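You operate a simulated robot arm through the tools that you are given. There is no shell and no other tool. Be economical: measure what you need, move in short steps, check, and stop when the job is done.

Carry out the task below with a simulated robot arm. There is one attempt and no reset: what you move stays moved.

Task
Brush the cream sneaker clean, set it on the shoe stand, then wipe the mud patch off the brown tray.
Fine: brown brush for the shoe, brown cloth for the tray; lay both back.

It is judged by the outcome, as a careful person would: the job done as asked, and still so three seconds after it is handed in. It fails if anything else is knocked over, pushed out of place, dropped, spilled or broken. Flat cloth is picked up by pressing the open fingertips on it (5 to 10 N) and closing them slowly along it; thin cloth reads only 2 to 8 mm in the jaws.

Robot
A 7-joint arm with a two-finger parallel gripper, fixed in place. Base frame: the origin is at the foot of the arm, x ahead of it, y to its left, z up. Units: cm, rad, N and s.
With the tool pointing down near the work surface it reaches from about 10 to 88 cm from the base axis. Its first joint turns from -2.007 to 2.007 rad. Payload 3.91 kg.
The TCP is the grasp point between the finger pads, 3 cm short of the fingertips. In the tool frame z runs along the fingers and y along their closing line. The gripper opens to 11 cm. The fingers are 2 cm wide and 1 cm thick; the gripper's body (4.8 by 11.2 cm) begins 5.5 cm behind the TCP.
Orientation is told as [roll, pitch, yaw] about the base's x, y, z axes, in that order, counted from this pose: with the fingers straight down and closing along the base's y, the tool's x points along the base's -x, its y along +y and its z along -z.

Tools
- The arm moves only by the tool play_rows. Its argument "moves" is a list of rows, each a list of 3 entries, a list of its own where there are three numbers: the shift along the tool's x, y, z in mm, then the turn, a rotation vector about the tool's x, y, z in rad, then the gripper command, from -1 (fully open) to 1 (shut), values between in proportion. In form: [[[dx, dy, dz], [ax, ay, az], jaw], ...]. A call has 1 to 10 rows; each row is the pose to reach, as a shift and turn from the pose commanded when the call began, along the tool's axes at that moment. Rows are played at 5 a second. More than 5 cm and 0.15 rad between two rows, or a gripper value outside its range, and nothing of the call is played. A pose out of reach is approached as far as the arm can. The call stops where the force on the tool passes 40 N (or 10 N more than at its start, if that is more) or the arm is blocked; 0.2 s more then pass. Each finger travels about 15.3 cm/s and halts on what it meets, pressing with about 38 N; the grip force reading is that of the motor and also rises with nothing between the fingers. The clock runs only during rows and for 0.2 s after the last one: add rows that repeat a pose to give the fingers time. The reply holds the time, the measured pose of the TCP, the force on the tool along the base axes, the opening and the grip force, in the units named above and with some noise.
- Cameras (640 x 400 px; columns grow to the right, rows downward): "scene" is fixed at [20.13, 66.08, 132.8]; the picture's right is [-0.81, -0.59, 0.00], its down [-0.33, 0.45, -0.83] and it looks along [0.49, -0.67, -0.55] (base axes); focal length 344 px, centre (320, 200). "wrist" rides on the gripper at [-3.6, 0, -5.7] in the tool frame; the picture's right is [0.00, -1.00, 0.00], its down [0.97, 0.00, -0.24] and it looks along [0.24, 0.00, 0.97] (tool axes); focal length 218 px, centre (320, 200). There is no depth. A picture from a camera that has moved, and an enlarged one, comes with that camera's place and axes in the base frame and with its lens. The place of the scene camera against the robot may be out by one fixed shift of up to 2.5 cm in any direction.
- grab_frame(camera): a new picture of that camera. No time passes.
- slide_trunk(by): slides the trunk up (or, below 0, down) by that many cm; the arm rides with it, the base frame stays. It gives what a move gives, with no picture.
- enlarge(camera, box): a new picture of the part [left, top, right, bottom] of that camera's present view, enlarged. No time passes.
- sign_off(): hands the job in; it is judged then, once.

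Go step by step. Nothing tells you positions but the pictures and the camera data: compare them with the known pose of the tool, close in by small moves and look again before you grip or let go. The budget is 120 turns and 64 pictures, counting those below and the enlarged ones. Unless the task says otherwise, let go and move clear before handing in, and close with one line.

The tools are called as name(argument=value, ...) on one line, values as JSON. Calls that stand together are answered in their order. play_rows: Moves the arm, as the interface text tells. Its arguments: {"type":"object","properties":{"moves":{"type":"array","items":{"type":"array"}}},"required":["moves"]} The other tools are called the same way: slide_trunk (by) slides the trunk up or down; grab_frame (camera) takes a picture; enlarge (camera, box) takes an enlarged picture of a part of a camera's view; sign_off () hands the job in.

At the start:

```text
time_s: 0.0
tool_pos: [61.41, 26.13, 111.05]
tcp_rot: [0.001, 0.002, 0.0]
ft_force: [-1.1, -0.4, -0.5]
opening: 10.99
finger_force: 0.1
trunk travel left (down, up): [-82.5, 16.5]
```

scene: 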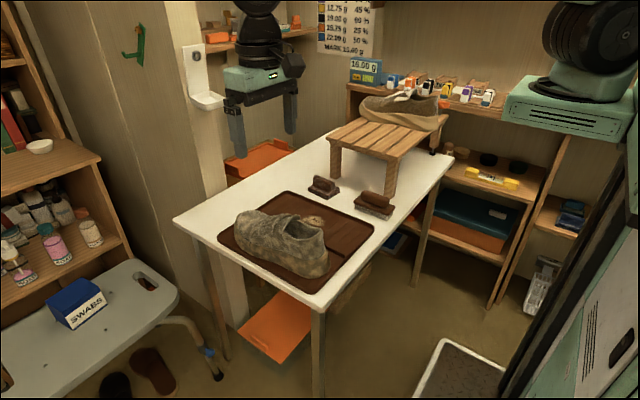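
wrist: 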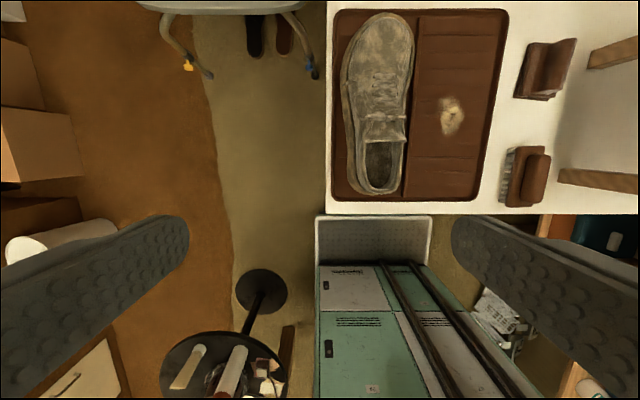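

I see the muddy shoe on the tray, a mud patch beside it, two brown items near the stand and another shoe on the stand. I'll take closer looks first.

enlarge(camera="scene", box=[210, 160, 410, 285])

enlarge(camera="wrist", box=[320, 0, 640, 220])

enlarge(camera="scene", box=[310, 70, 470, 200])

```text
3.20 times, centred on (310, 222) of scene
camera zoom: at [20.13, 66.08, 132.8], right [-0.81, -0.59, 0.0], down [-0.33, 0.45, -0.83], along [0.49, -0.67, -0.55], focal length 1101 px, centre (352, 128)
```

zoom: 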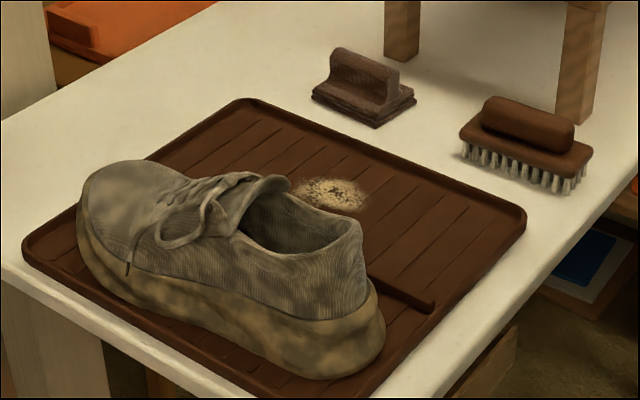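

```text
1.82 times, centred on (480, 110) of wrist
camera zoom: at [64.83, 26.23, 116.7], right [0.0, -1.0, 0.0], down [-0.97, 0.0, 0.24], along [-0.24, 0.0, -0.97], focal length 397 px, centre (29, 364)
```

zoom: 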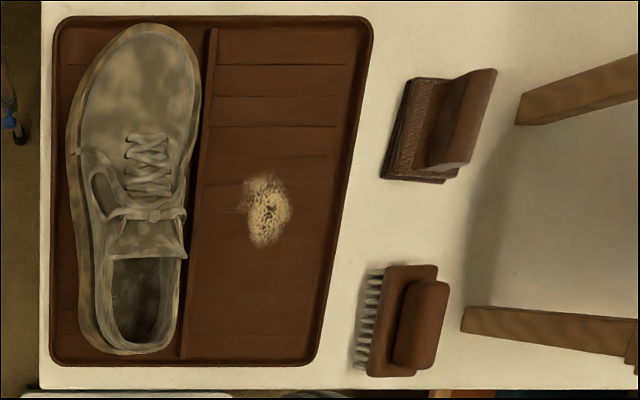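

```text
3.08 times, centred on (390, 135) of scene
camera zoom: at [20.13, 66.08, 132.8], right [-0.81, -0.59, 0.0], down [-0.33, 0.45, -0.83], along [0.49, -0.67, -0.55], focal length 1059 px, centre (105, 400)
```

zoom: 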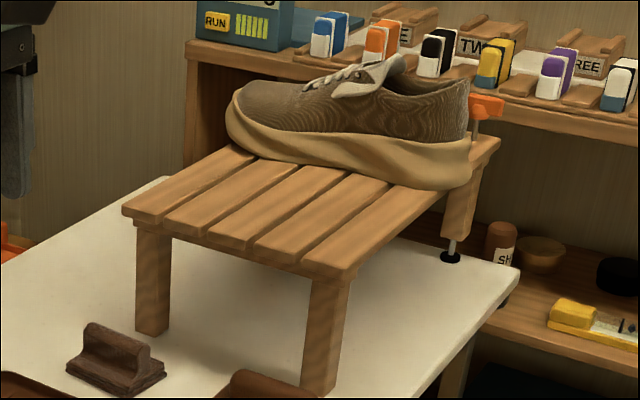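

Brush (bristles, handle block) sits near (59,-13); folded cloth with a ridge near (77,-13). I'll move over to the right, high up, to view them and the stand.

play_rows(moves=[[[0, -50, 0], [0, 0, 0], -1], [[0, -100, 0], [0, 0, 0], -1], [[0, -150, 0], [0, 0, 0], -1], [[0, -200, 0], [0, 0, 0], -1], [[0, -250, 0], [0, 0, 0], -1], [[0, -300, 0], [0, 0, 0], -1], [[0, -350, 0], [0, 0, 0], -1], [[0, -390, 0], [0, 0, 0], -1]])

grab_frame(camera="wrist")

grab_frame(camera="scene")

```text
time_s: 1.8
tool_pos: [61.16, -12.94, 111.13]
tcp_rot: [0.0, -0.001, 0.002]
ft_force: [-0.3, -0.1, -0.4]
opening: 11.0
finger_force: 0.1
trunk travel left (down, up): [-82.5, 16.5]
```

```text
58 pictures are left
camera wrist: at [64.71, -12.88, 116.77], right [0.0, -1.0, 0.0], down [-0.97, 0.0, 0.24], along [-0.24, 0.0, -0.97], focal length 218 px, centre (320, 200)
```

wrist: 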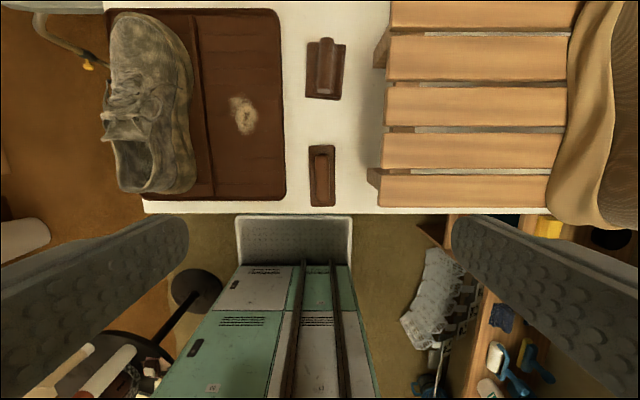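

```text
57 pictures are left
```

scene: 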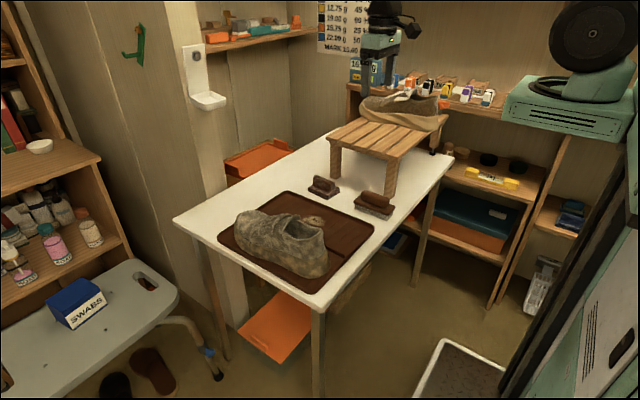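

The stand's top is near z≈86.5, with free area roughly y -22 to -46. I'll descend over the brush with the jaws partly closed (stand edge is near y -21.5) and look.

play_rows(moves=[[[10, 0, 50], [0, 0, 0], -0.3], [[18, 0, 100], [0, 0, 0], -0.3], [[18, 0, 150], [0, 0, 0], -0.3], [[18, 0, 200], [0, 0, 0], -0.3], [[18, 0, 240], [0, 0, 0], -0.3], [[18, 0, 240], [0, 0, 0], -0.3]])

grab_frame(camera="wrist")

enlarge(camera="scene", box=[300, 100, 460, 240])

```text
refused: row 1 steps farther than a row can; nothing moved
```

```text
56 pictures are left
camera wrist: at [64.71, -12.88, 116.77], right [0.0, -1.0, 0.0], down [-0.97, 0.0, 0.24], along [-0.24, 0.0, -0.97], focal length 218 px, centre (320, 200)
```

wrist: 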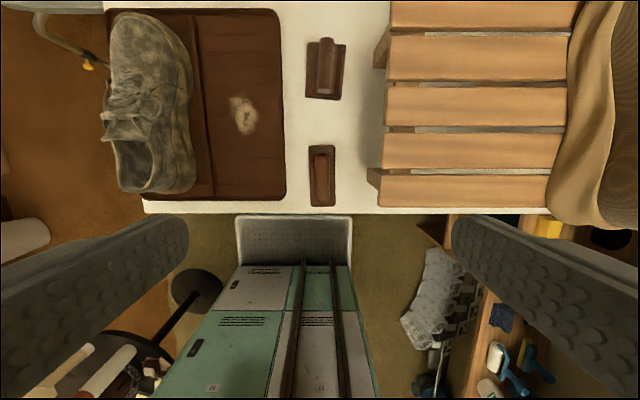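

```text
2.86 times, centred on (380, 170) of scene
camera zoom: at [20.13, 66.08, 132.8], right [-0.81, -0.59, 0.0], down [-0.33, 0.45, -0.83], along [0.49, -0.67, -0.55], focal length 983 px, centre (149, 286)
```

zoom: 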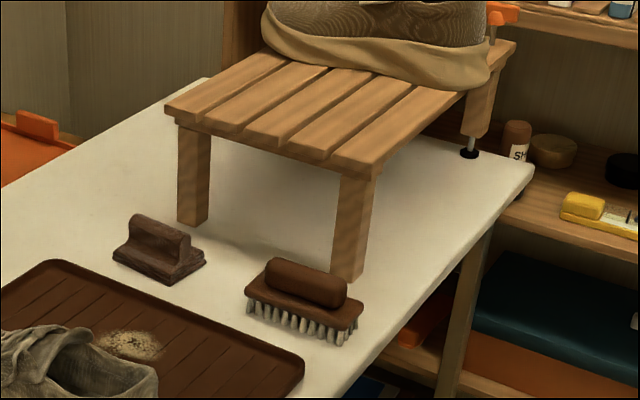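

The diagonal step was too long, so I'll repeat it with shorter rows.

play_rows(moves=[[[10, 0, 40], [0, 0, 0], -0.3], [[18, 0, 85], [0, 0, 0], -0.3], [[18, 0, 130], [0, 0, 0], -0.3], [[18, 0, 175], [0, 0, 0], -0.3], [[18, 0, 220], [0, 0, 0], -0.3], [[18, 0, 240], [0, 0, 0], -0.3]])

grab_frame(camera="wrist")

enlarge(camera="scene", box=[300, 100, 460, 240])

```text
time_s: 3.2
tool_pos: [59.31, -13.09, 86.86]
tcp_rot: [0.0, 0.0, 0.002]
ft_force: [0.0, 0.3, 1.2]
opening: 7.13
finger_force: 0.1
trunk travel left (down, up): [-82.5, 16.5]
```

```text
54 pictures are left
camera wrist: at [62.86, -13.08, 92.57], right [0.0, -1.0, 0.0], down [-0.97, 0.0, 0.24], along [-0.24, 0.0, -0.97], focal length 218 px, centre (320, 200)
```

wrist: 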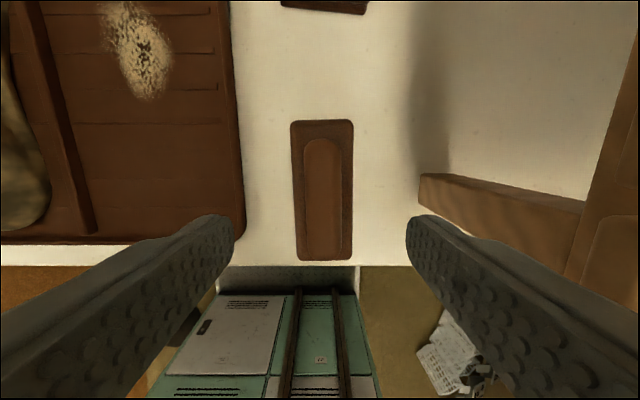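

```text
2.86 times, centred on (380, 170) of scene
camera zoom: at [20.13, 66.08, 132.8], right [-0.81, -0.59, 0.0], down [-0.33, 0.45, -0.83], along [0.49, -0.67, -0.55], focal length 983 px, centre (149, 286)
```

zoom: 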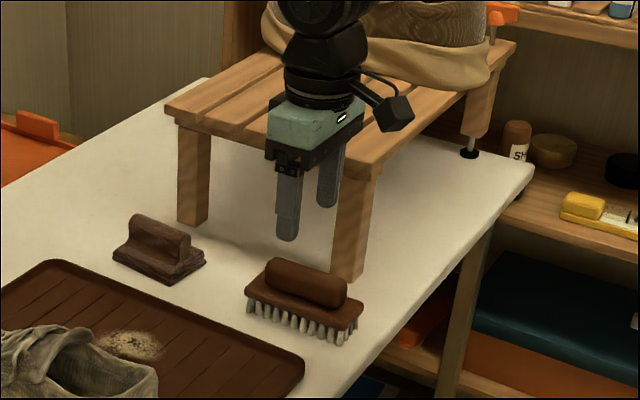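

Aligned over the brush handle (about 2.4 cm wide, x 55.6–63.3, y -13.2). Lowering in small steps.

play_rows(moves=[[[0, -1, 30], [0, 0, 0], -0.3], [[0, -1, 50], [0, 0, 0], -0.3], [[0, -1, 58], [0, 0, 0], -0.3], [[0, -1, 58], [0, 0, 0], -0.3]])

enlarge(camera="scene", box=[330, 160, 430, 230])

```text
time_s: 4.2
tool_pos: [59.56, -12.89, 81.11]
tcp_rot: [0.001, 0.0, -0.001]
ft_force: [-0.3, 0.4, -0.3]
opening: 7.19
finger_force: 0.2
trunk travel left (down, up): [-82.5, 16.5]
```

```text
5.71 times, centred on (380, 195) of scene
camera zoom: at [20.13, 66.08, 132.8], right [-0.81, -0.59, 0.0], down [-0.33, 0.45, -0.83], along [0.49, -0.67, -0.55], focal length 1967 px, centre (-23, 229)
```

zoom: 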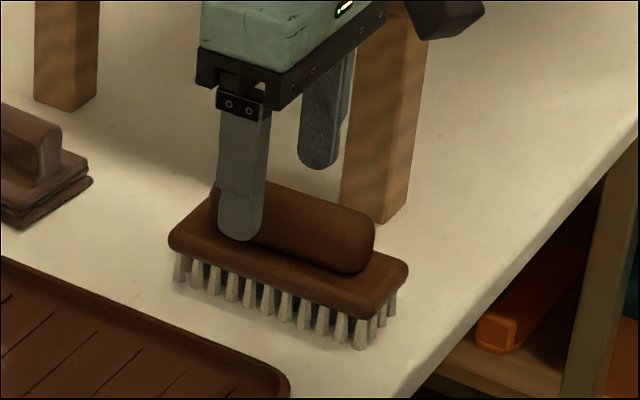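

Fingers straddle the handle; the tips are still about 2 cm above the plate. I'll lower 2 cm and look at the contact force.

play_rows(moves=[[[0, -2, 8], [0, 0, 0], -0.3], [[0, -2, 14], [0, 0, 0], -0.3], [[0, -2, 19], [0, 0, 0], -0.3], [[0, -2, 19], [0, 0, 0], -0.3]])

enlarge(camera="scene", box=[330, 160, 430, 230])

```text
time_s: 5.2
tool_pos: [59.45, -13.01, 79.15]
tcp_rot: [0.001, 0.001, 0.001]
ft_force: [-0.1, -0.3, -0.1]
opening: 7.14
finger_force: 0.1
trunk travel left (down, up): [-82.5, 16.5]
```

```text
5.71 times, centred on (380, 195) of scene
camera zoom: at [20.13, 66.08, 132.8], right [-0.81, -0.59, 0.0], down [-0.33, 0.45, -0.83], along [0.49, -0.67, -0.55], focal length 1967 px, centre (-23, 229)
```

zoom: 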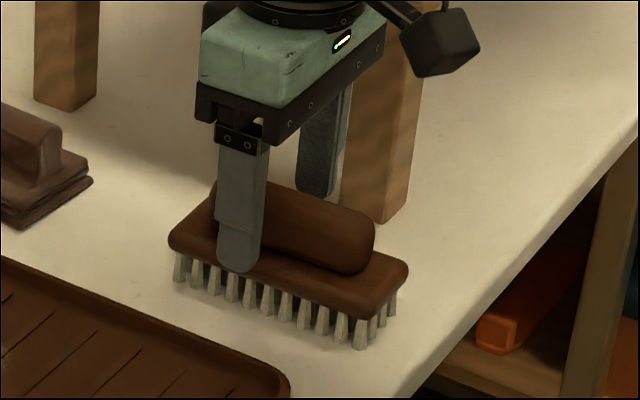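

Tips are near the handle's lower part. A few mm more, then close.

play_rows(moves=[[[0, -1, 2], [0, 0, 0], -0.3], [[0, -1, 2], [0, 0, 0], 0.0], [[0, -1, 2], [0, 0, 0], 0.3], [[0, -1, 2], [0, 0, 0], 0.6], [[0, -1, 2], [0, 0, 0], 1], [[0, -1, 2], [0, 0, 0], 1], [[0, -1, 2], [0, 0, 0], 1]])

enlarge(camera="scene", box=[330, 160, 430, 230])

```text
time_s: 6.8
tool_pos: [59.49, -13.19, 79.09]
tcp_rot: [0.0, -0.001, 0.0]
ft_force: [-0.1, -1.3, 0.3]
opening: 2.5
finger_force: 38.6
trunk travel left (down, up): [-82.5, 16.5]
```

```text
5.71 times, centred on (380, 195) of scene
camera zoom: at [20.13, 66.08, 132.8], right [-0.81, -0.59, 0.0], down [-0.33, 0.45, -0.83], along [0.49, -0.67, -0.55], focal length 1967 px, centre (-23, 229)
```

zoom: 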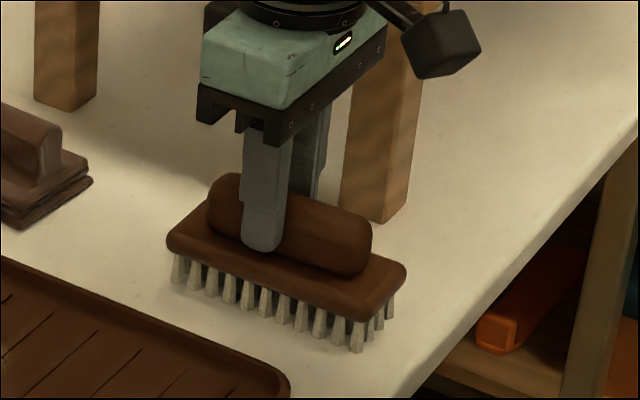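

Brush held (2.5 cm, 38 N), home TCP pose (59.5, -13.2, 79.05), bristle tips 7 cm below TCP. Lifting and carrying it towards the shoe, staying high.

play_rows(moves=[[[0, 0, -30], [0, 0, 0], 1], [[0, 0, -75], [0, 0, 0], 1], [[0, 0, -120], [0, 0, 0], 1], [[0, 0, -165], [0, 0, 0], 1], [[0, 0, -210], [0, 0, 0], 1], [[0, 45, -230], [0, 0, 0], 1], [[0, 90, -230], [0, 0, 0], 1], [[0, 135, -230], [0, 0, 0], 1], [[0, 180, -230], [0, 0, 0], 1], [[0, 200, -230], [0, 0, 0], 1]])

grab_frame(camera="wrist")

grab_frame(camera="scene")

```text
time_s: 9.0
tool_pos: [59.42, 6.96, 102.18]
tcp_rot: [-0.001, 0.0, -0.002]
ft_force: [-0.5, -0.4, -1.9]
opening: 2.53
finger_force: 38.0
trunk travel left (down, up): [-82.5, 16.5]
```

```text
49 pictures are left
camera wrist: at [62.99, 6.98, 107.87], right [0.0, -1.0, 0.0], down [-0.97, 0.0, 0.24], along [-0.24, 0.0, -0.97], focal length 218 px, centre (320, 200)
```

wrist: 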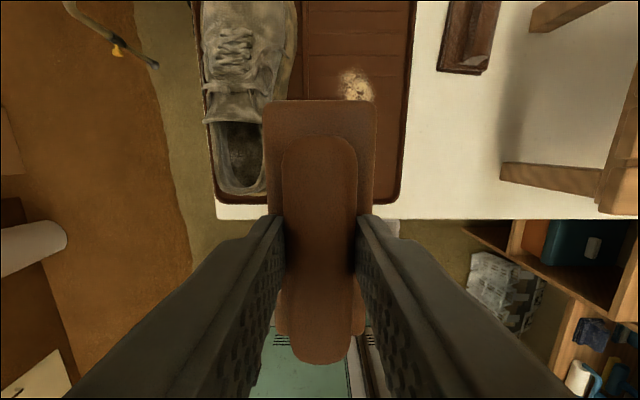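

```text
48 pictures are left
```

scene: 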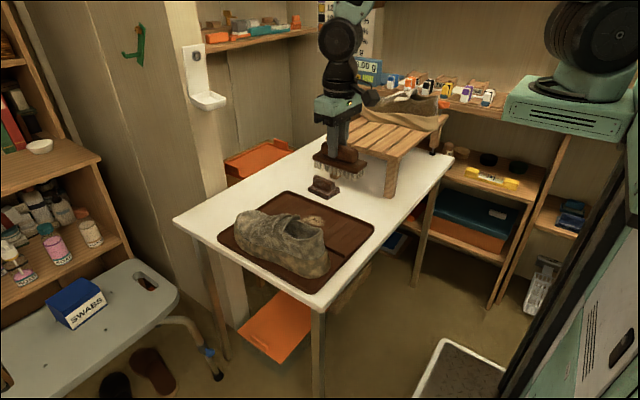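

The shoe's axis runs along x at y≈16, from x≈57 to x≈86. I'll bring the brush above the toe/vamp and then lower until light contact.

play_rows(moves=[[[-40, 20, 0], [0, 0, 0], 1], [[-80, 40, 0], [0, 0, 0], 1], [[-120, 60, 0], [0, 0, 0], 1], [[-160, 80, 0], [0, 0, 0], 1], [[-190, 90, 20], [0, 0, 0], 1], [[-190, 90, 60], [0, 0, 0], 1], [[-190, 90, 100], [0, 0, 0], 1], [[-190, 90, 120], [0, 0, 0], 1]])

enlarge(camera="scene", box=[200, 150, 400, 285])

grab_frame(camera="wrist")

```text
time_s: 10.8
tool_pos: [78.54, 16.1, 89.91]
tcp_rot: [-0.001, 0.0, 0.002]
ft_force: [-0.2, -0.1, 0.0]
opening: 2.53
finger_force: 38.2
trunk travel left (down, up): [-82.5, 16.5]
```

```text
2.96 times, centred on (300, 218) of scene
camera zoom: at [20.13, 66.08, 132.8], right [-0.81, -0.59, 0.0], down [-0.33, 0.45, -0.83], along [0.49, -0.67, -0.55], focal length 1020 px, centre (379, 148)
```

zoom: 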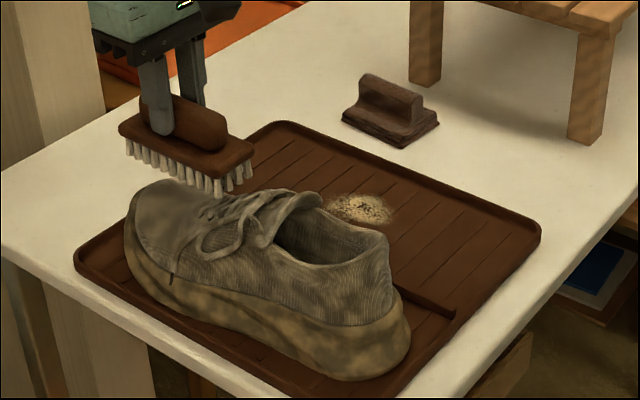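

```text
46 pictures are left
camera wrist: at [82.04, 16.03, 95.65], right [0.0, -1.0, 0.0], down [-0.97, 0.0, 0.24], along [-0.24, 0.0, -0.97], focal length 218 px, centre (320, 200)
```

wrist: 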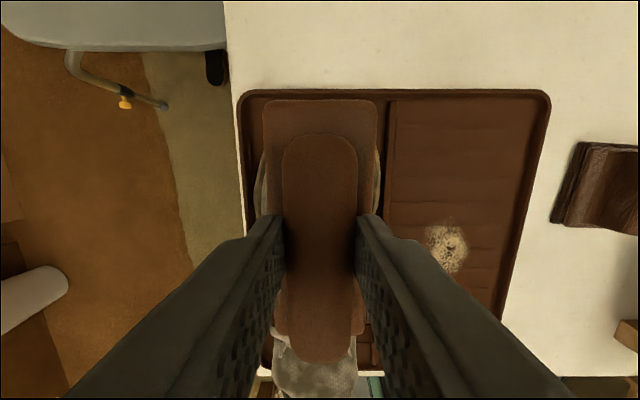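

The brush is aligned over the vamp (bristles ≈ z 83). Lowering gently until contact.

play_rows(moves=[[[0, 0, 3], [0, 0, 0], 1], [[0, 0, 6], [0, 0, 0], 1], [[0, 0, 9], [0, 0, 0], 1], [[0, 0, 12], [0, 0, 0], 1], [[0, 0, 12], [0, 0, 0], 1]])

```text
time_s: 12.0
tool_pos: [78.52, 15.92, 88.73]
tcp_rot: [0.0, 0.001, -0.001]
ft_force: [-0.1, 0.3, -0.6]
opening: 2.51
finger_force: 38.3
trunk travel left (down, up): [-82.5, 16.5]
```

play_rows(moves=[[[0, 0, 3], [0, 0, 0], 1], [[0, 0, 6], [0, 0, 0], 1], [[0, 0, 9], [0, 0, 0], 1], [[0, 0, 12], [0, 0, 0], 1], [[0, 0, 12], [0, 0, 0], 1]])

enlarge(camera="scene", box=[200, 150, 360, 285])

```text
time_s: 13.2
tool_pos: [78.93, 15.92, 87.98]
tcp_rot: [0.003, -0.008, -0.002]
ft_force: [20.2, -5.6, 29.3]
opening: 2.51
finger_force: 37.8
trunk travel left (down, up): [-82.5, 16.5]
```

```text
2.96 times, centred on (280, 218) of scene
camera zoom: at [20.13, 66.08, 132.8], right [-0.81, -0.59, 0.0], down [-0.33, 0.45, -0.83], along [0.49, -0.67, -0.55], focal length 1020 px, centre (438, 148)
```

zoom: 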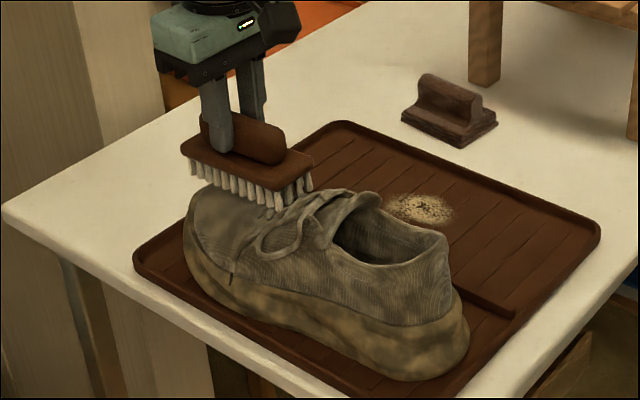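

Contact at TCP z≈88 (rear bristles on the laces). I'll ease off, tilt the brush to match the vamp slope, and come down again.

play_rows(moves=[[[0, 0, -12], [0, 0, 0], 1], [[-10, 0, -15], [0, 0.13, 0], 1], [[-18, 0, -15], [0, 0.25, 0], 1], [[-18, 0, -10], [0, 0.25, 0], 1], [[-18, 0, -5], [0, 0.25, 0], 1], [[-18, 0, -2], [0, 0.25, 0], 1], [[-18, 0, -2], [0, 0.25, 0], 1]])

enlarge(camera="scene", box=[200, 150, 360, 285])

```text
time_s: 14.8
tool_pos: [80.41, 15.76, 88.07]
tcp_rot: [0.001, 0.253, 0.0]
ft_force: [0.7, -0.3, -0.6]
opening: 2.51
finger_force: 38.2
trunk travel left (down, up): [-82.5, 16.5]
```

```text
2.96 times, centred on (280, 218) of scene
camera zoom: at [20.13, 66.08, 132.8], right [-0.81, -0.59, 0.0], down [-0.33, 0.45, -0.83], along [0.49, -0.67, -0.55], focal length 1020 px, centre (438, 148)
```

zoom: 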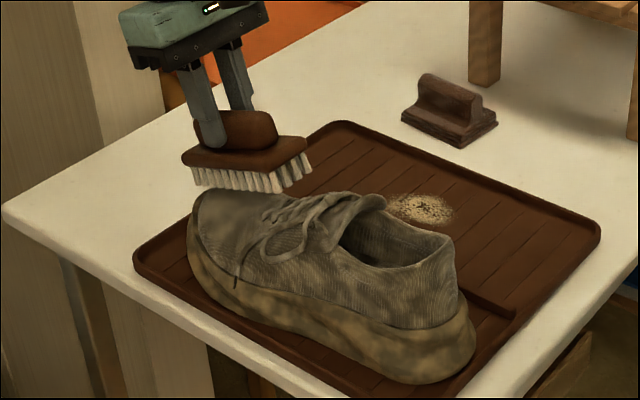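

The slope matches the vamp. I'll press along the tool axis in small steps.

play_rows(moves=[[[0, 0, 3], [0, 0, 0], 1], [[0, 0, 6], [0, 0, 0], 1], [[0, 0, 6], [0, 0, 0], 1]])

```text
time_s: 15.6
tool_pos: [80.12, 15.71, 87.23]
tcp_rot: [0.0, 0.253, 0.0]
ft_force: [0.2, 0.2, -1.3]
opening: 2.53
finger_force: 37.9
trunk travel left (down, up): [-82.5, 16.5]
```

play_rows(moves=[[[0, 0, 3], [0, 0, 0], 1], [[0, 0, 5], [0, 0, 0], 1], [[0, 0, 5], [0, 0, 0], 1]])

```text
time_s: 16.4
tool_pos: [80.17, 15.82, 87.0]
tcp_rot: [0.003, 0.247, -0.002]
ft_force: [2.0, -2.3, 17.8]
opening: 2.53
finger_force: 37.3
trunk travel left (down, up): [-82.5, 16.5]
```

Contact at ~18 N. Now stroking along the vamp.

play_rows(moves=[[[-12, 0, -1], [0, 0, 0], 1], [[-25, 0, -1], [0, 0, 0], 1], [[-38, 0, -1], [0, 0, 0], 1], [[-20, 0, -1], [0, 0, 0], 1], [[0, 0, -1], [0, 0, 0], 1], [[-15, 0, -1], [0, 0, 0], 1], [[-30, 0, -1], [0, 0, 0], 1]])

enlarge(camera="scene", box=[200, 150, 360, 285])

```text
time_s: 18.0
tool_pos: [81.29, 15.05, 86.57]
tcp_rot: [-0.001, 0.251, -0.001]
ft_force: [0.1, -0.1, 1.3]
opening: 2.54
finger_force: 38.1
out of reach, approached as far as the arm can: row 2, 3, 4, 7
trunk travel left (down, up): [-82.5, 16.5]
```

```text
2.96 times, centred on (280, 218) of scene
camera zoom: at [20.13, 66.08, 132.8], right [-0.81, -0.59, 0.0], down [-0.33, 0.45, -0.83], along [0.49, -0.67, -0.55], focal length 1020 px, centre (438, 148)
```

zoom: 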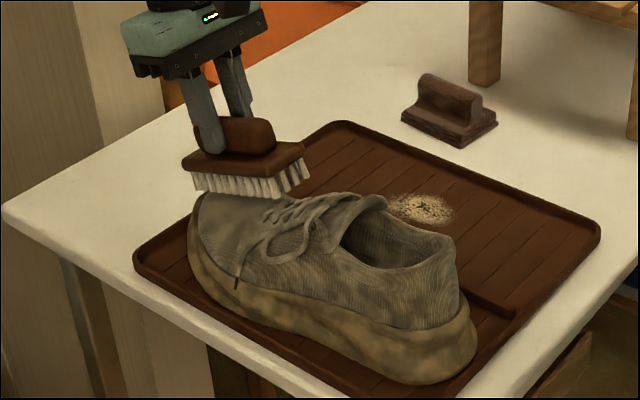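

The vamp already looks cleaner. I'll continue with zigzag strokes over the toe and back up over the laces.

play_rows(moves=[[[0, 8, 2], [0, 0, 0], 1], [[15, 12, 2], [0, 0, 0], 1], [[25, 14, 2], [0, 0, 0], 1], [[10, 14, 2], [0, 0, 0], 1], [[0, 0, 2], [0, 0, 0], 1], [[12, -8, 2], [0, 0, 0], 1], [[25, -12, 2], [0, 0, 0], 1], [[12, -14, 2], [0, 0, 0], 1], [[0, 0, 2], [0, 0, 0], 1], [[20, 0, 1], [0, 0, 0], 1]])

enlarge(camera="scene", box=[200, 150, 360, 285])

```text
time_s: 20.2
tool_pos: [79.77, 15.16, 86.94]
tcp_rot: [0.002, 0.249, 0.0]
ft_force: [7.7, -0.8, 7.4]
opening: 2.53
finger_force: 37.9
out of reach, approached as far as the arm can: row 9
trunk travel left (down, up): [-82.5, 16.5]
```

```text
2.96 times, centred on (280, 218) of scene
camera zoom: at [20.13, 66.08, 132.8], right [-0.81, -0.59, 0.0], down [-0.33, 0.45, -0.83], along [0.49, -0.67, -0.55], focal length 1020 px, centre (438, 148)
```

zoom: 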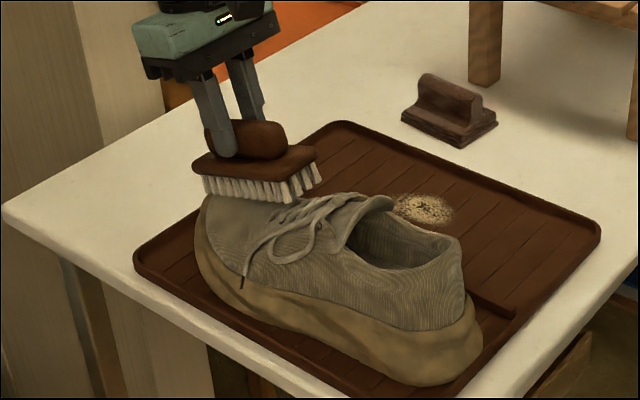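

The dirt is fading over the whole shoe with the stroking, so I'll keep going.

play_rows(moves=[[[-18, 8, 0], [0, 0, 0], 1], [[-5, 12, 0], [0, 0, 0], 1], [[0, 0, 0], [0, 0, 0], 1], [[-18, -6, 1], [0, 0, 0], 1], [[-5, -12, 1], [0, 0, 0], 1], [[-5, 12, 1], [0, 0, 0], 1], [[-18, 0, 1], [0, 0, 0], 1], [[-2, 0, 0], [0, 0, 0], 1], [[-18, 0, 0], [0, 0, 0], 1], [[-4, 0, 0], [0, 0, 0], 1]])

enlarge(camera="scene", box=[200, 150, 360, 285])

```text
time_s: 22.4
tool_pos: [80.05, 15.19, 86.66]
tcp_rot: [0.0, 0.248, -0.001]
ft_force: [5.9, -1.3, 9.8]
opening: 2.54
finger_force: 38.4
trunk travel left (down, up): [-82.5, 16.5]
```

```text
2.96 times, centred on (280, 218) of scene
camera zoom: at [20.13, 66.08, 132.8], right [-0.81, -0.59, 0.0], down [-0.33, 0.45, -0.83], along [0.49, -0.67, -0.55], focal length 1020 px, centre (438, 148)
```

zoom: 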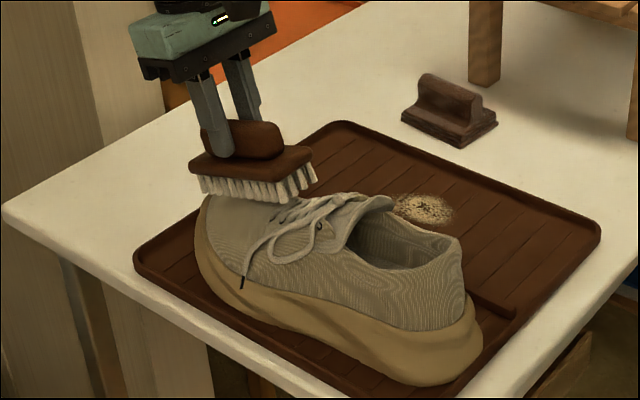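

Nearly clean; one more round for certainty.

play_rows(moves=[[[-16, 8, 0], [0, 0, 0], 1], [[-2, 12, 0], [0, 0, 0], 1], [[0, 0, 0], [0, 0, 0], 1], [[-16, -6, 1], [0, 0, 0], 1], [[-3, -12, 1], [0, 0, 0], 1], [[-3, 12, 1], [0, 0, 0], 1], [[-16, 0, 1], [0, 0, 0], 1], [[-2, 0, 0], [0, 0, 0], 1], [[-16, 0, 0], [0, 0, 0], 1], [[-4, 0, 0], [0, 0, 0], 1]])

play_rows(moves=[[[-10, 0, 0], [0, 0, 0], 1], [[-5, 10, 0], [0, 0, 0], 1], [[-5, -10, 0], [0, 0, 0], 1], [[-15, 0, 0], [0, 0, 0], 1], [[0, 0, 0], [0, 0, 0], 1], [[-15, 0, 0], [0, 0, 0], 1], [[-10, 0, -30], [0, 0, 0], 1], [[-5, 0, -70], [0, -0.12, 0], 1], [[0, 0, -115], [0, -0.25, 0], 1], [[0, 0, -145], [0, -0.25, 0], 1]])

enlarge(camera="scene", box=[200, 150, 360, 285])

grab_frame(camera="wrist")

```text
time_s: 24.4
tool_pos: [81.09, 15.08, 86.5]
tcp_rot: [-0.001, 0.263, 0.0]
ft_force: [-0.8, -0.9, 4.6]
opening: 2.52
finger_force: 38.1
out of reach, approached as far as the arm can: row 1, 10
trunk travel left (down, up): [-82.5, 16.5]
stopped in row 10: the force on the tool passed its limit (the readings are from after the stop); the commanded pose is now the measured one
```

```text
time_s: 26.6
tool_pos: [84.92, 14.83, 100.43]
tcp_rot: [-0.003, 0.013, -0.002]
ft_force: [0.3, -0.4, -1.4]
opening: 2.5
finger_force: 37.9
out of reach, approached as far as the arm can: row 1, 2, 4, 6, 7
trunk travel left (down, up): [-82.5, 16.5]
```

```text
2.96 times, centred on (280, 218) of scene
camera zoom: at [20.13, 66.08, 132.8], right [-0.81, -0.59, 0.0], down [-0.33, 0.45, -0.83], along [0.49, -0.67, -0.55], focal length 1020 px, centre (438, 148)
```

zoom: 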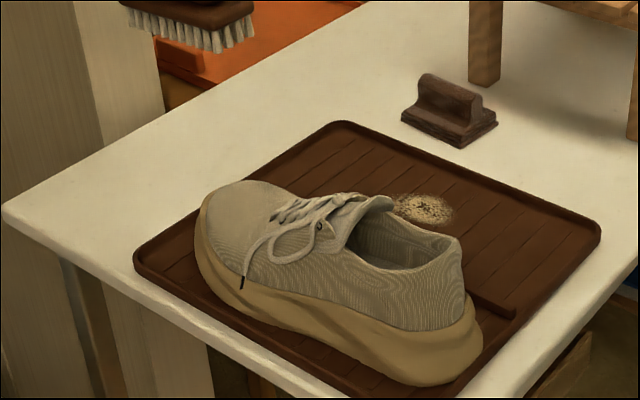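

```text
39 pictures are left
camera wrist: at [88.45, 14.97, 106.12], right [0.0, -1.0, 0.0], down [-0.97, 0.0, 0.25], along [-0.25, 0.0, -0.97], focal length 218 px, centre (320, 200)
```

wrist: 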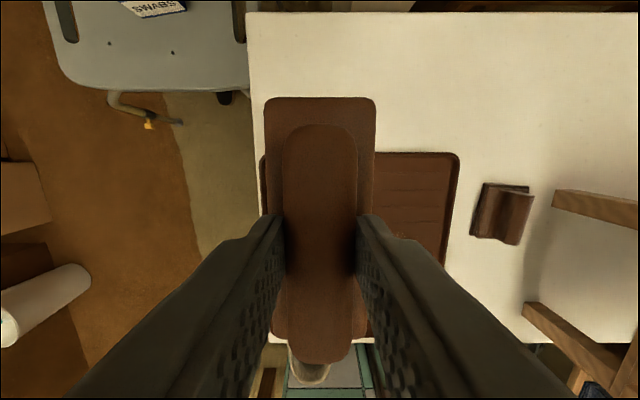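

The shoe is clean and the brush is clear. Carrying the brush back over its original spot.

play_rows(moves=[[[32, -35, 0], [0, -0.013, 0], 1], [[64, -70, 0], [0, -0.013, 0], 1], [[95, -105, 0], [0, -0.013, 0], 1], [[127, -140, 0], [0, -0.013, 0], 1], [[159, -175, 0], [0, -0.013, 0], 1], [[191, -210, 0], [0, -0.013, 0], 1], [[222, -245, 0], [0, -0.013, 0], 1], [[254, -280, 0], [0, -0.013, 0], 1], [[254, -280, 30], [0, -0.013, 0], 1], [[254, -280, 60], [0, -0.013, 0], 1]])

```text
time_s: 28.8
tool_pos: [59.31, -12.9, 94.72]
tcp_rot: [0.0, -0.001, 0.0]
ft_force: [-0.3, -0.3, -0.7]
opening: 2.52
finger_force: 37.7
trunk travel left (down, up): [-82.5, 16.5]
```

play_rows(moves=[[[-2, -3, 45], [0, 0, 0], 1], [[-2, -3, 90], [0, 0, 0], 1], [[-2, -3, 130], [0, 0, 0], 1], [[-2, -3, 148], [0, 0, 0], 1], [[-2, -3, 154], [0, 0, 0], 1], [[-2, -3, 154], [0, 0, 0], 1]])

enlarge(camera="scene", box=[330, 160, 430, 230])

```text
time_s: 30.2
tool_pos: [59.82, -13.1, 79.34]
tcp_rot: [0.0, -0.001, 0.0]
ft_force: [-1.4, 0.3, 2.0]
opening: 2.53
finger_force: 38.1
trunk travel left (down, up): [-82.5, 16.5]
```

```text
5.71 times, centred on (380, 195) of scene
camera zoom: at [20.13, 66.08, 132.8], right [-0.81, -0.59, 0.0], down [-0.33, 0.45, -0.83], along [0.49, -0.67, -0.55], focal length 1967 px, centre (-23, 229)
```

zoom: 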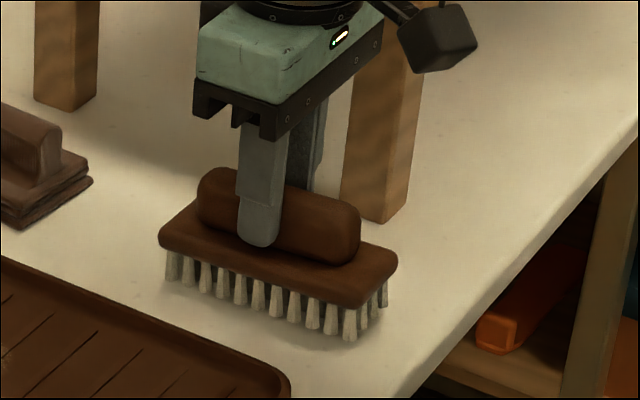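

Almost at the original place; lower the last few millimetres, then release.

play_rows(moves=[[[4, 0, 1], [0, 0, 0], 1], [[4, 0, 3], [0, 0, 0], 1], [[4, 0, 3], [0, 0, 0], 1]])

play_rows(moves=[[[0, 0, 0], [0, 0, 0], 0.4], [[0, 0, 0], [0, 0, 0], 0.1], [[0, 0, 0], [0, 0, 0], -0.2], [[0, 0, 0], [0, 0, 0], -0.2], [[0, 0, -30], [0, 0, 0], -0.2], [[0, 0, -75], [0, 0, 0], -0.2], [[0, 0, -120], [0, 0, 0], -0.2], [[0, 0, -160], [0, 0, 0], -0.2]])

enlarge(camera="scene", box=[210, 100, 450, 285])

```text
time_s: 31.0
tool_pos: [59.3, -13.27, 79.15]
tcp_rot: [-0.001, -0.003, -0.001]
ft_force: [4.0, 3.5, 20.5]
opening: 2.54
finger_force: 38.4
trunk travel left (down, up): [-82.5, 16.5]
```

```text
time_s: 32.8
tool_pos: [59.47, -13.26, 95.08]
tcp_rot: [0.0, -0.001, 0.001]
ft_force: [0.0, 0.1, 0.4]
opening: 6.59
finger_force: 0.1
trunk travel left (down, up): [-82.5, 16.5]
```

```text
2.16 times, centred on (330, 192) of scene
camera zoom: at [20.13, 66.08, 132.8], right [-0.81, -0.59, 0.0], down [-0.33, 0.45, -0.83], along [0.49, -0.67, -0.55], focal length 744 px, centre (298, 216)
```

zoom: 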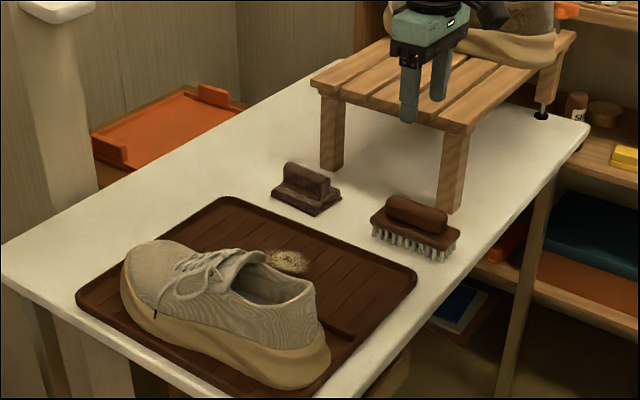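

The brush is back in place. Now I'll go above the shoe with open jaws to plan the grasp.

play_rows(moves=[[[0, 0, -45], [0, 0, 0], -0.2], [[0, 30, -80], [0, 0, 0], -1], [[0, 75, -100], [0, 0, 0], -1], [[0, 120, -100], [0, 0, 0], -1], [[0, 165, -100], [0, 0, 0], -1], [[0, 210, -100], [0, 0, 0], -1], [[-20, 250, -100], [0, 0, 0], -1], [[-50, 285, -100], [0, 0, 0], -1], [[-75, 290, -100], [0, 0, 0], -1], [[-75, 290, -100], [0, 0, 0], -1]])

grab_frame(camera="wrist")

```text
time_s: 35.0
tool_pos: [66.59, 15.77, 105.16]
tcp_rot: [-0.001, 0.0, 0.001]
ft_force: [-0.4, 0.2, 0.4]
opening: 10.99
finger_force: 0.1
trunk travel left (down, up): [-82.5, 16.5]
```

```text
36 pictures are left
camera wrist: at [70.11, 15.95, 110.9], right [0.0, -1.0, 0.0], down [-0.97, 0.0, 0.24], along [-0.24, 0.0, -0.97], focal length 218 px, centre (320, 200)
```

wrist: 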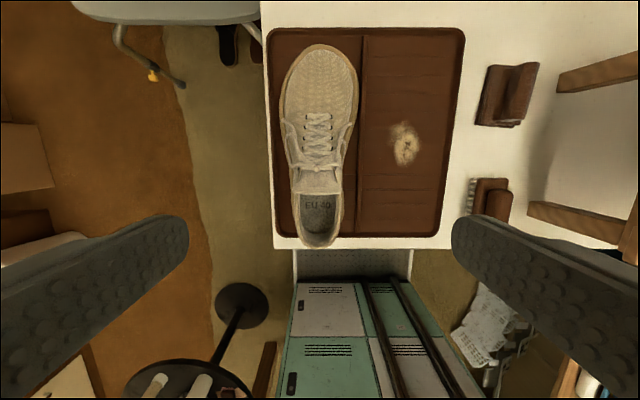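

The shoe spans x≈52–84, y≈16, and the upper is ~7 cm wide around x≈67 (near its balance point). I'll lower the open jaws around it, first to z≈84.

play_rows(moves=[[[-3, 3, 45], [0, 0, 0], -1], [[-3, 3, 90], [0, 0, 0], -1], [[-3, 3, 135], [0, 0, 0], -1], [[-3, 3, 170], [0, 0, 0], -1], [[-3, 3, 195], [0, 0, 0], -1], [[-3, 3, 205], [0, 0, 0], -1], [[-3, 3, 205], [0, 0, 0], -1]])

enlarge(camera="scene", box=[200, 150, 360, 285])

grab_frame(camera="wrist")

```text
time_s: 36.6
tool_pos: [66.77, 15.97, 84.65]
tcp_rot: [-0.001, -0.001, 0.0]
ft_force: [0.2, -1.0, -0.1]
opening: 11.05
finger_force: 0.1
trunk travel left (down, up): [-82.5, 16.5]
```

```text
2.96 times, centred on (280, 218) of scene
camera zoom: at [20.13, 66.08, 132.8], right [-0.81, -0.59, 0.0], down [-0.33, 0.45, -0.83], along [0.49, -0.67, -0.55], focal length 1020 px, centre (438, 148)
```

zoom: 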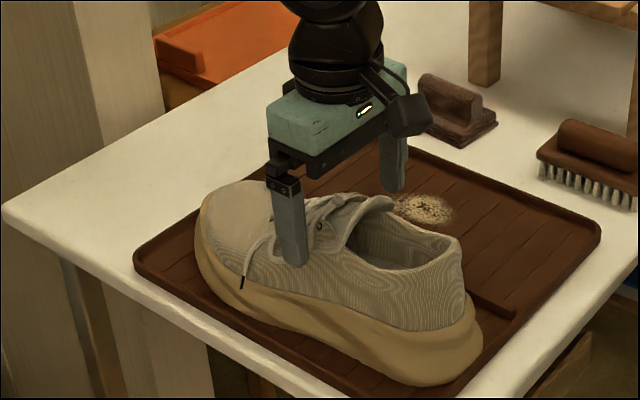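

```text
34 pictures are left
camera wrist: at [70.33, 16.15, 90.25], right [0.0, -1.0, 0.0], down [-0.97, 0.0, 0.24], along [-0.24, 0.0, -0.97], focal length 218 px, centre (320, 200)
```

wrist: 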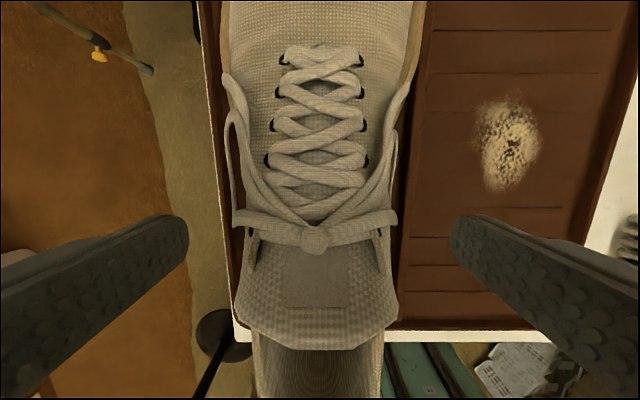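

The fingers straddle the bow region and are centred. Lowering further with care.

play_rows(moves=[[[0, 0, 10], [0, 0, 0], -1], [[0, 0, 20], [0, 0, 0], -1], [[0, 0, 26], [0, 0, 0], -1], [[0, 0, 30], [0, 0, 0], -1], [[0, 0, 30], [0, 0, 0], -1]])

enlarge(camera="scene", box=[220, 170, 340, 285])

```text
time_s: 37.8
tool_pos: [66.88, 16.1, 81.42]
tcp_rot: [0.001, -0.002, 0.0]
ft_force: [-0.2, -0.2, 0.5]
opening: 11.03
finger_force: 0.1
trunk travel left (down, up): [-82.5, 16.5]
```

```text
3.48 times, centred on (280, 228) of scene
camera zoom: at [20.13, 66.08, 132.8], right [-0.81, -0.59, 0.0], down [-0.33, 0.45, -0.83], along [0.49, -0.67, -0.55], focal length 1197 px, centre (459, 104)
```

zoom: 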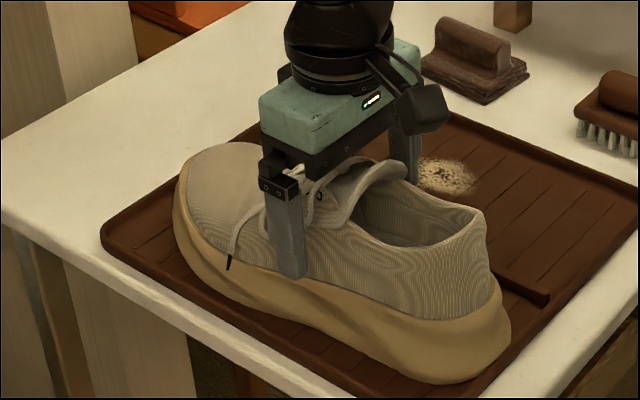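

Tips are close to the sole's edge and the palm just above the bow. I'll go 3 mm lower and close slowly.

play_rows(moves=[[[0, 0, 3], [0, 0, 0], -1], [[0, 0, 3], [0, 0, 0], -0.8], [[0, 0, 3], [0, 0, 0], -0.6], [[0, 0, 3], [0, 0, 0], -0.4], [[0, 0, 3], [0, 0, 0], -0.2], [[0, 0, 3], [0, 0, 0], 0.1], [[0, 0, 3], [0, 0, 0], 0.5], [[0, 0, 3], [0, 0, 0], 1], [[0, 0, 3], [0, 0, 0], 1], [[0, 0, 3], [0, 0, 0], 1]])

enlarge(camera="scene", box=[220, 170, 340, 285])

```text
time_s: 40.0
tool_pos: [66.98, 16.22, 81.22]
tcp_rot: [0.0, -0.003, 0.0]
ft_force: [-0.4, 5.0, 3.0]
opening: 6.9
finger_force: 37.2
trunk travel left (down, up): [-82.5, 16.5]
```

```text
3.48 times, centred on (280, 228) of scene
camera zoom: at [20.13, 66.08, 132.8], right [-0.81, -0.59, 0.0], down [-0.33, 0.45, -0.83], along [0.49, -0.67, -0.55], focal length 1197 px, centre (459, 104)
```

zoom: 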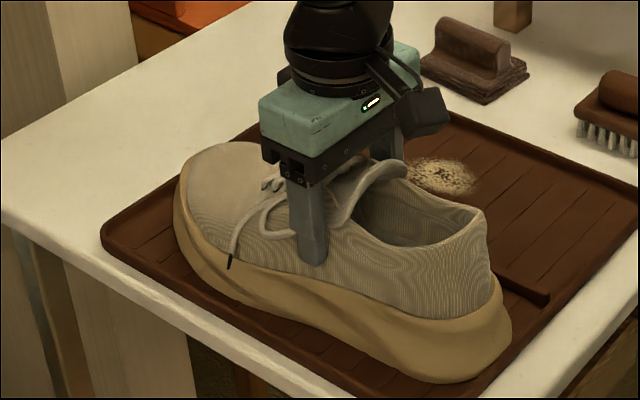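

Gripped at 6.9 cm with 37 N. Test lift of 4 cm.

play_rows(moves=[[[0, 0, -8], [0, 0, 0], 1], [[0, 0, -18], [0, 0, 0], 1], [[0, 0, -30], [0, 0, 0], 1], [[0, 0, -40], [0, 0, 0], 1], [[0, 0, -40], [0, 0, 0], 1]])

enlarge(camera="scene", box=[200, 130, 360, 285])

```text
time_s: 41.2
tool_pos: [67.04, 16.22, 85.31]
tcp_rot: [-0.002, -0.001, 0.0]
ft_force: [-0.4, -0.5, -3.6]
opening: 6.85
finger_force: 38.0
trunk travel left (down, up): [-82.5, 16.5]
```

```text
2.58 times, centred on (280, 208) of scene
camera zoom: at [20.13, 66.08, 132.8], right [-0.81, -0.59, 0.0], down [-0.33, 0.45, -0.83], along [0.49, -0.67, -0.55], focal length 888 px, centre (423, 181)
```

zoom: 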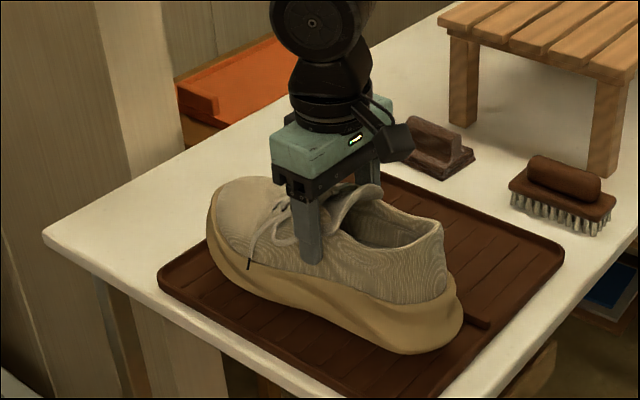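

Shoe lifts level, about 3.6 N. Raising it to z≈102 and carrying it across toward the stand.

play_rows(moves=[[[0, 0, -30], [0, 0, 0], 1], [[0, 0, -65], [0, 0, 0], 1], [[0, 0, -100], [0, 0, 0], 1], [[0, 0, -140], [0, 0, 0], 1], [[0, 0, -175], [0, 0, 0], 1], [[0, -30, -190], [0, 0, 0], 1], [[0, -65, -190], [0, 0, 0], 1], [[0, -100, -190], [0, 0, 0], 1], [[0, -140, -190], [0, 0, 0], 1], [[-10, -180, -190], [0, 0, 0], 1]])

play_rows(moves=[[[0, -35, 0], [0, 0, 0], 1], [[-5, -75, 0], [0, 0, 0], 1], [[-10, -115, 0], [0, 0, 0], 1], [[-15, -155, 0], [0, 0, 0], 1], [[-20, -195, 0], [0, 0, 0], 1], [[-20, -230, 0], [0, 0, 0], 1], [[-20, -260, 0], [0, 0, 0], 1], [[-20, -280, 0], [0, 0, 0], 1], [[-20, -280, 0], [0, 0, 0], 1]])

grab_frame(camera="wrist")

enlarge(camera="scene", box=[290, 60, 470, 210])

```text
time_s: 43.4
tool_pos: [68.13, -2.17, 104.18]
tcp_rot: [-0.001, 0.0, 0.002]
ft_force: [0.0, 1.1, -3.4]
opening: 6.84
finger_force: 37.6
trunk travel left (down, up): [-82.5, 16.5]
```

```text
time_s: 45.4
tool_pos: [70.02, -29.98, 104.26]
tcp_rot: [0.001, -0.001, 0.001]
ft_force: [-0.6, 0.2, -3.6]
opening: 6.83
finger_force: 37.5
trunk travel left (down, up): [-82.5, 16.5]
```

```text
30 pictures are left
camera wrist: at [73.55, -29.89, 109.91], right [0.0, -1.0, 0.0], down [-0.97, 0.0, 0.24], along [-0.24, 0.0, -0.97], focal length 218 px, centre (320, 200)
```

wrist: 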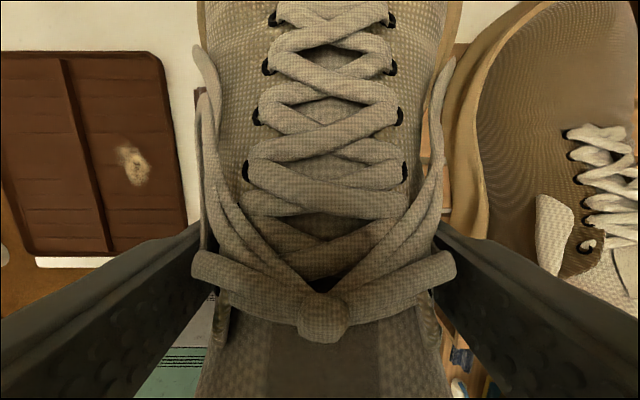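

```text
2.67 times, centred on (380, 135) of scene
camera zoom: at [20.13, 66.08, 132.8], right [-0.81, -0.59, 0.0], down [-0.33, 0.45, -0.83], along [0.49, -0.67, -0.55], focal length 918 px, centre (160, 373)
```

zoom: 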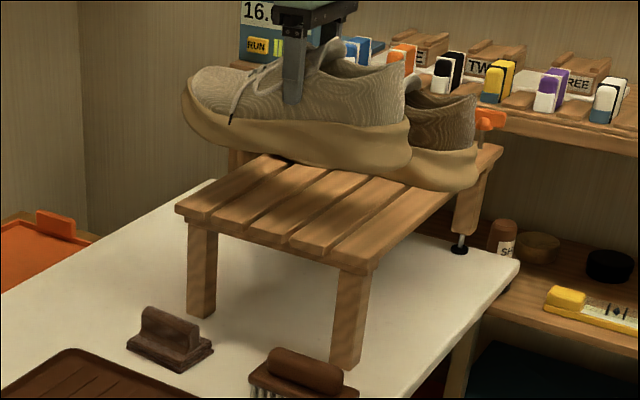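

Shoe is above the free side of the stand (stand x≈56.5–81.5, y from -21.7; the mate's edge is at y≈-44). I'll centre it at TCP x=68, y=-31 and lower.

play_rows(moves=[[[10, -5, 0], [0, 0, 0], 1], [[20, -8, 15], [0, 0, 0], 1], [[20, -8, 35], [0, 0, 0], 1], [[20, -8, 55], [0, 0, 0], 1], [[20, -8, 70], [0, 0, 0], 1], [[20, -8, 80], [0, 0, 0], 1], [[20, -8, 80], [0, 0, 0], 1]])

enlarge(camera="scene", box=[290, 60, 470, 210])

```text
time_s: 46.9
tool_pos: [68.01, -30.86, 96.86]
tcp_rot: [-0.003, -0.007, -0.002]
ft_force: [-9.6, 2.8, 26.8]
opening: 6.91
finger_force: 38.3
trunk travel left (down, up): [-82.5, 16.5]
stopped in row 7: the force on the tool passed its limit (the readings are from after the stop); the commanded pose is now the measured one
```

```text
2.67 times, centred on (380, 135) of scene
camera zoom: at [20.13, 66.08, 132.8], right [-0.81, -0.59, 0.0], down [-0.33, 0.45, -0.83], along [0.49, -0.67, -0.55], focal length 918 px, centre (160, 373)
```

zoom: 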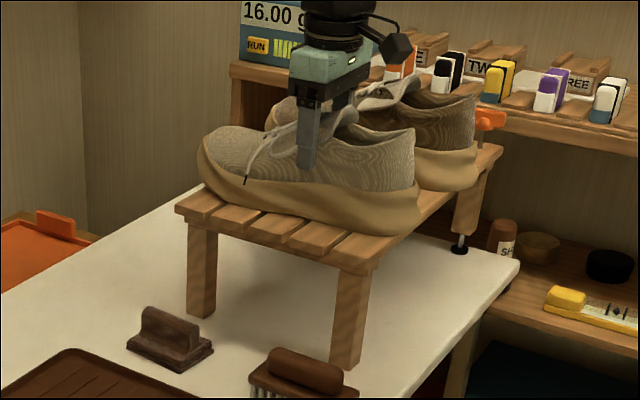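

The shoe has touched down on the stand at TCP z≈97. I'll relieve pressure and then open slowly.

play_rows(moves=[[[0, 0, -1], [0, 0.006, 0], 1], [[0, 0, -1], [0, 0.006, 0], 1], [[0, 0, -1], [0, 0.006, 0], 1]])

enlarge(camera="scene", box=[330, 80, 430, 160])

```text
time_s: 47.7
tool_pos: [68.03, -30.78, 96.81]
tcp_rot: [-0.005, -0.004, -0.002]
ft_force: [-8.0, 2.4, 35.8]
opening: 6.89
finger_force: 37.7
trunk travel left (down, up): [-82.5, 16.5]
```

```text
5.00 times, centred on (380, 120) of scene
camera zoom: at [20.13, 66.08, 132.8], right [-0.81, -0.59, 0.0], down [-0.33, 0.45, -0.83], along [0.49, -0.67, -0.55], focal length 1721 px, centre (20, 600)
```

zoom: 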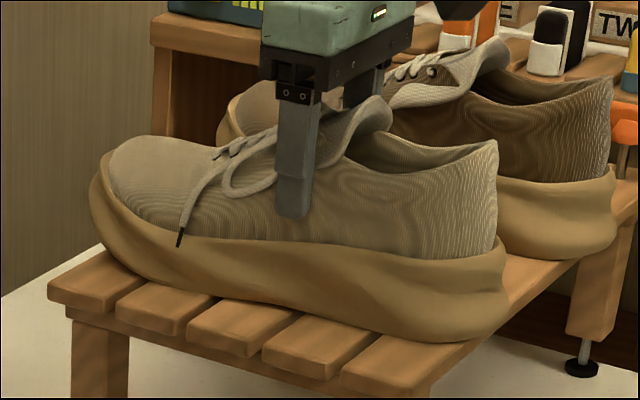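

Seated, but still pressing ~36 N. Easing up a few mm before opening.

play_rows(moves=[[[0, 0, -2], [0, 0, 0], 1], [[0, 0, -3], [0, 0, 0], 1], [[0, 0, -3], [0, 0, 0], 1]])

```text
time_s: 48.5
tool_pos: [68.06, -30.87, 96.87]
tcp_rot: [-0.004, 0.003, -0.002]
ft_force: [-1.4, 0.6, -2.1]
opening: 6.88
finger_force: 38.0
trunk travel left (down, up): [-82.5, 16.5]
```

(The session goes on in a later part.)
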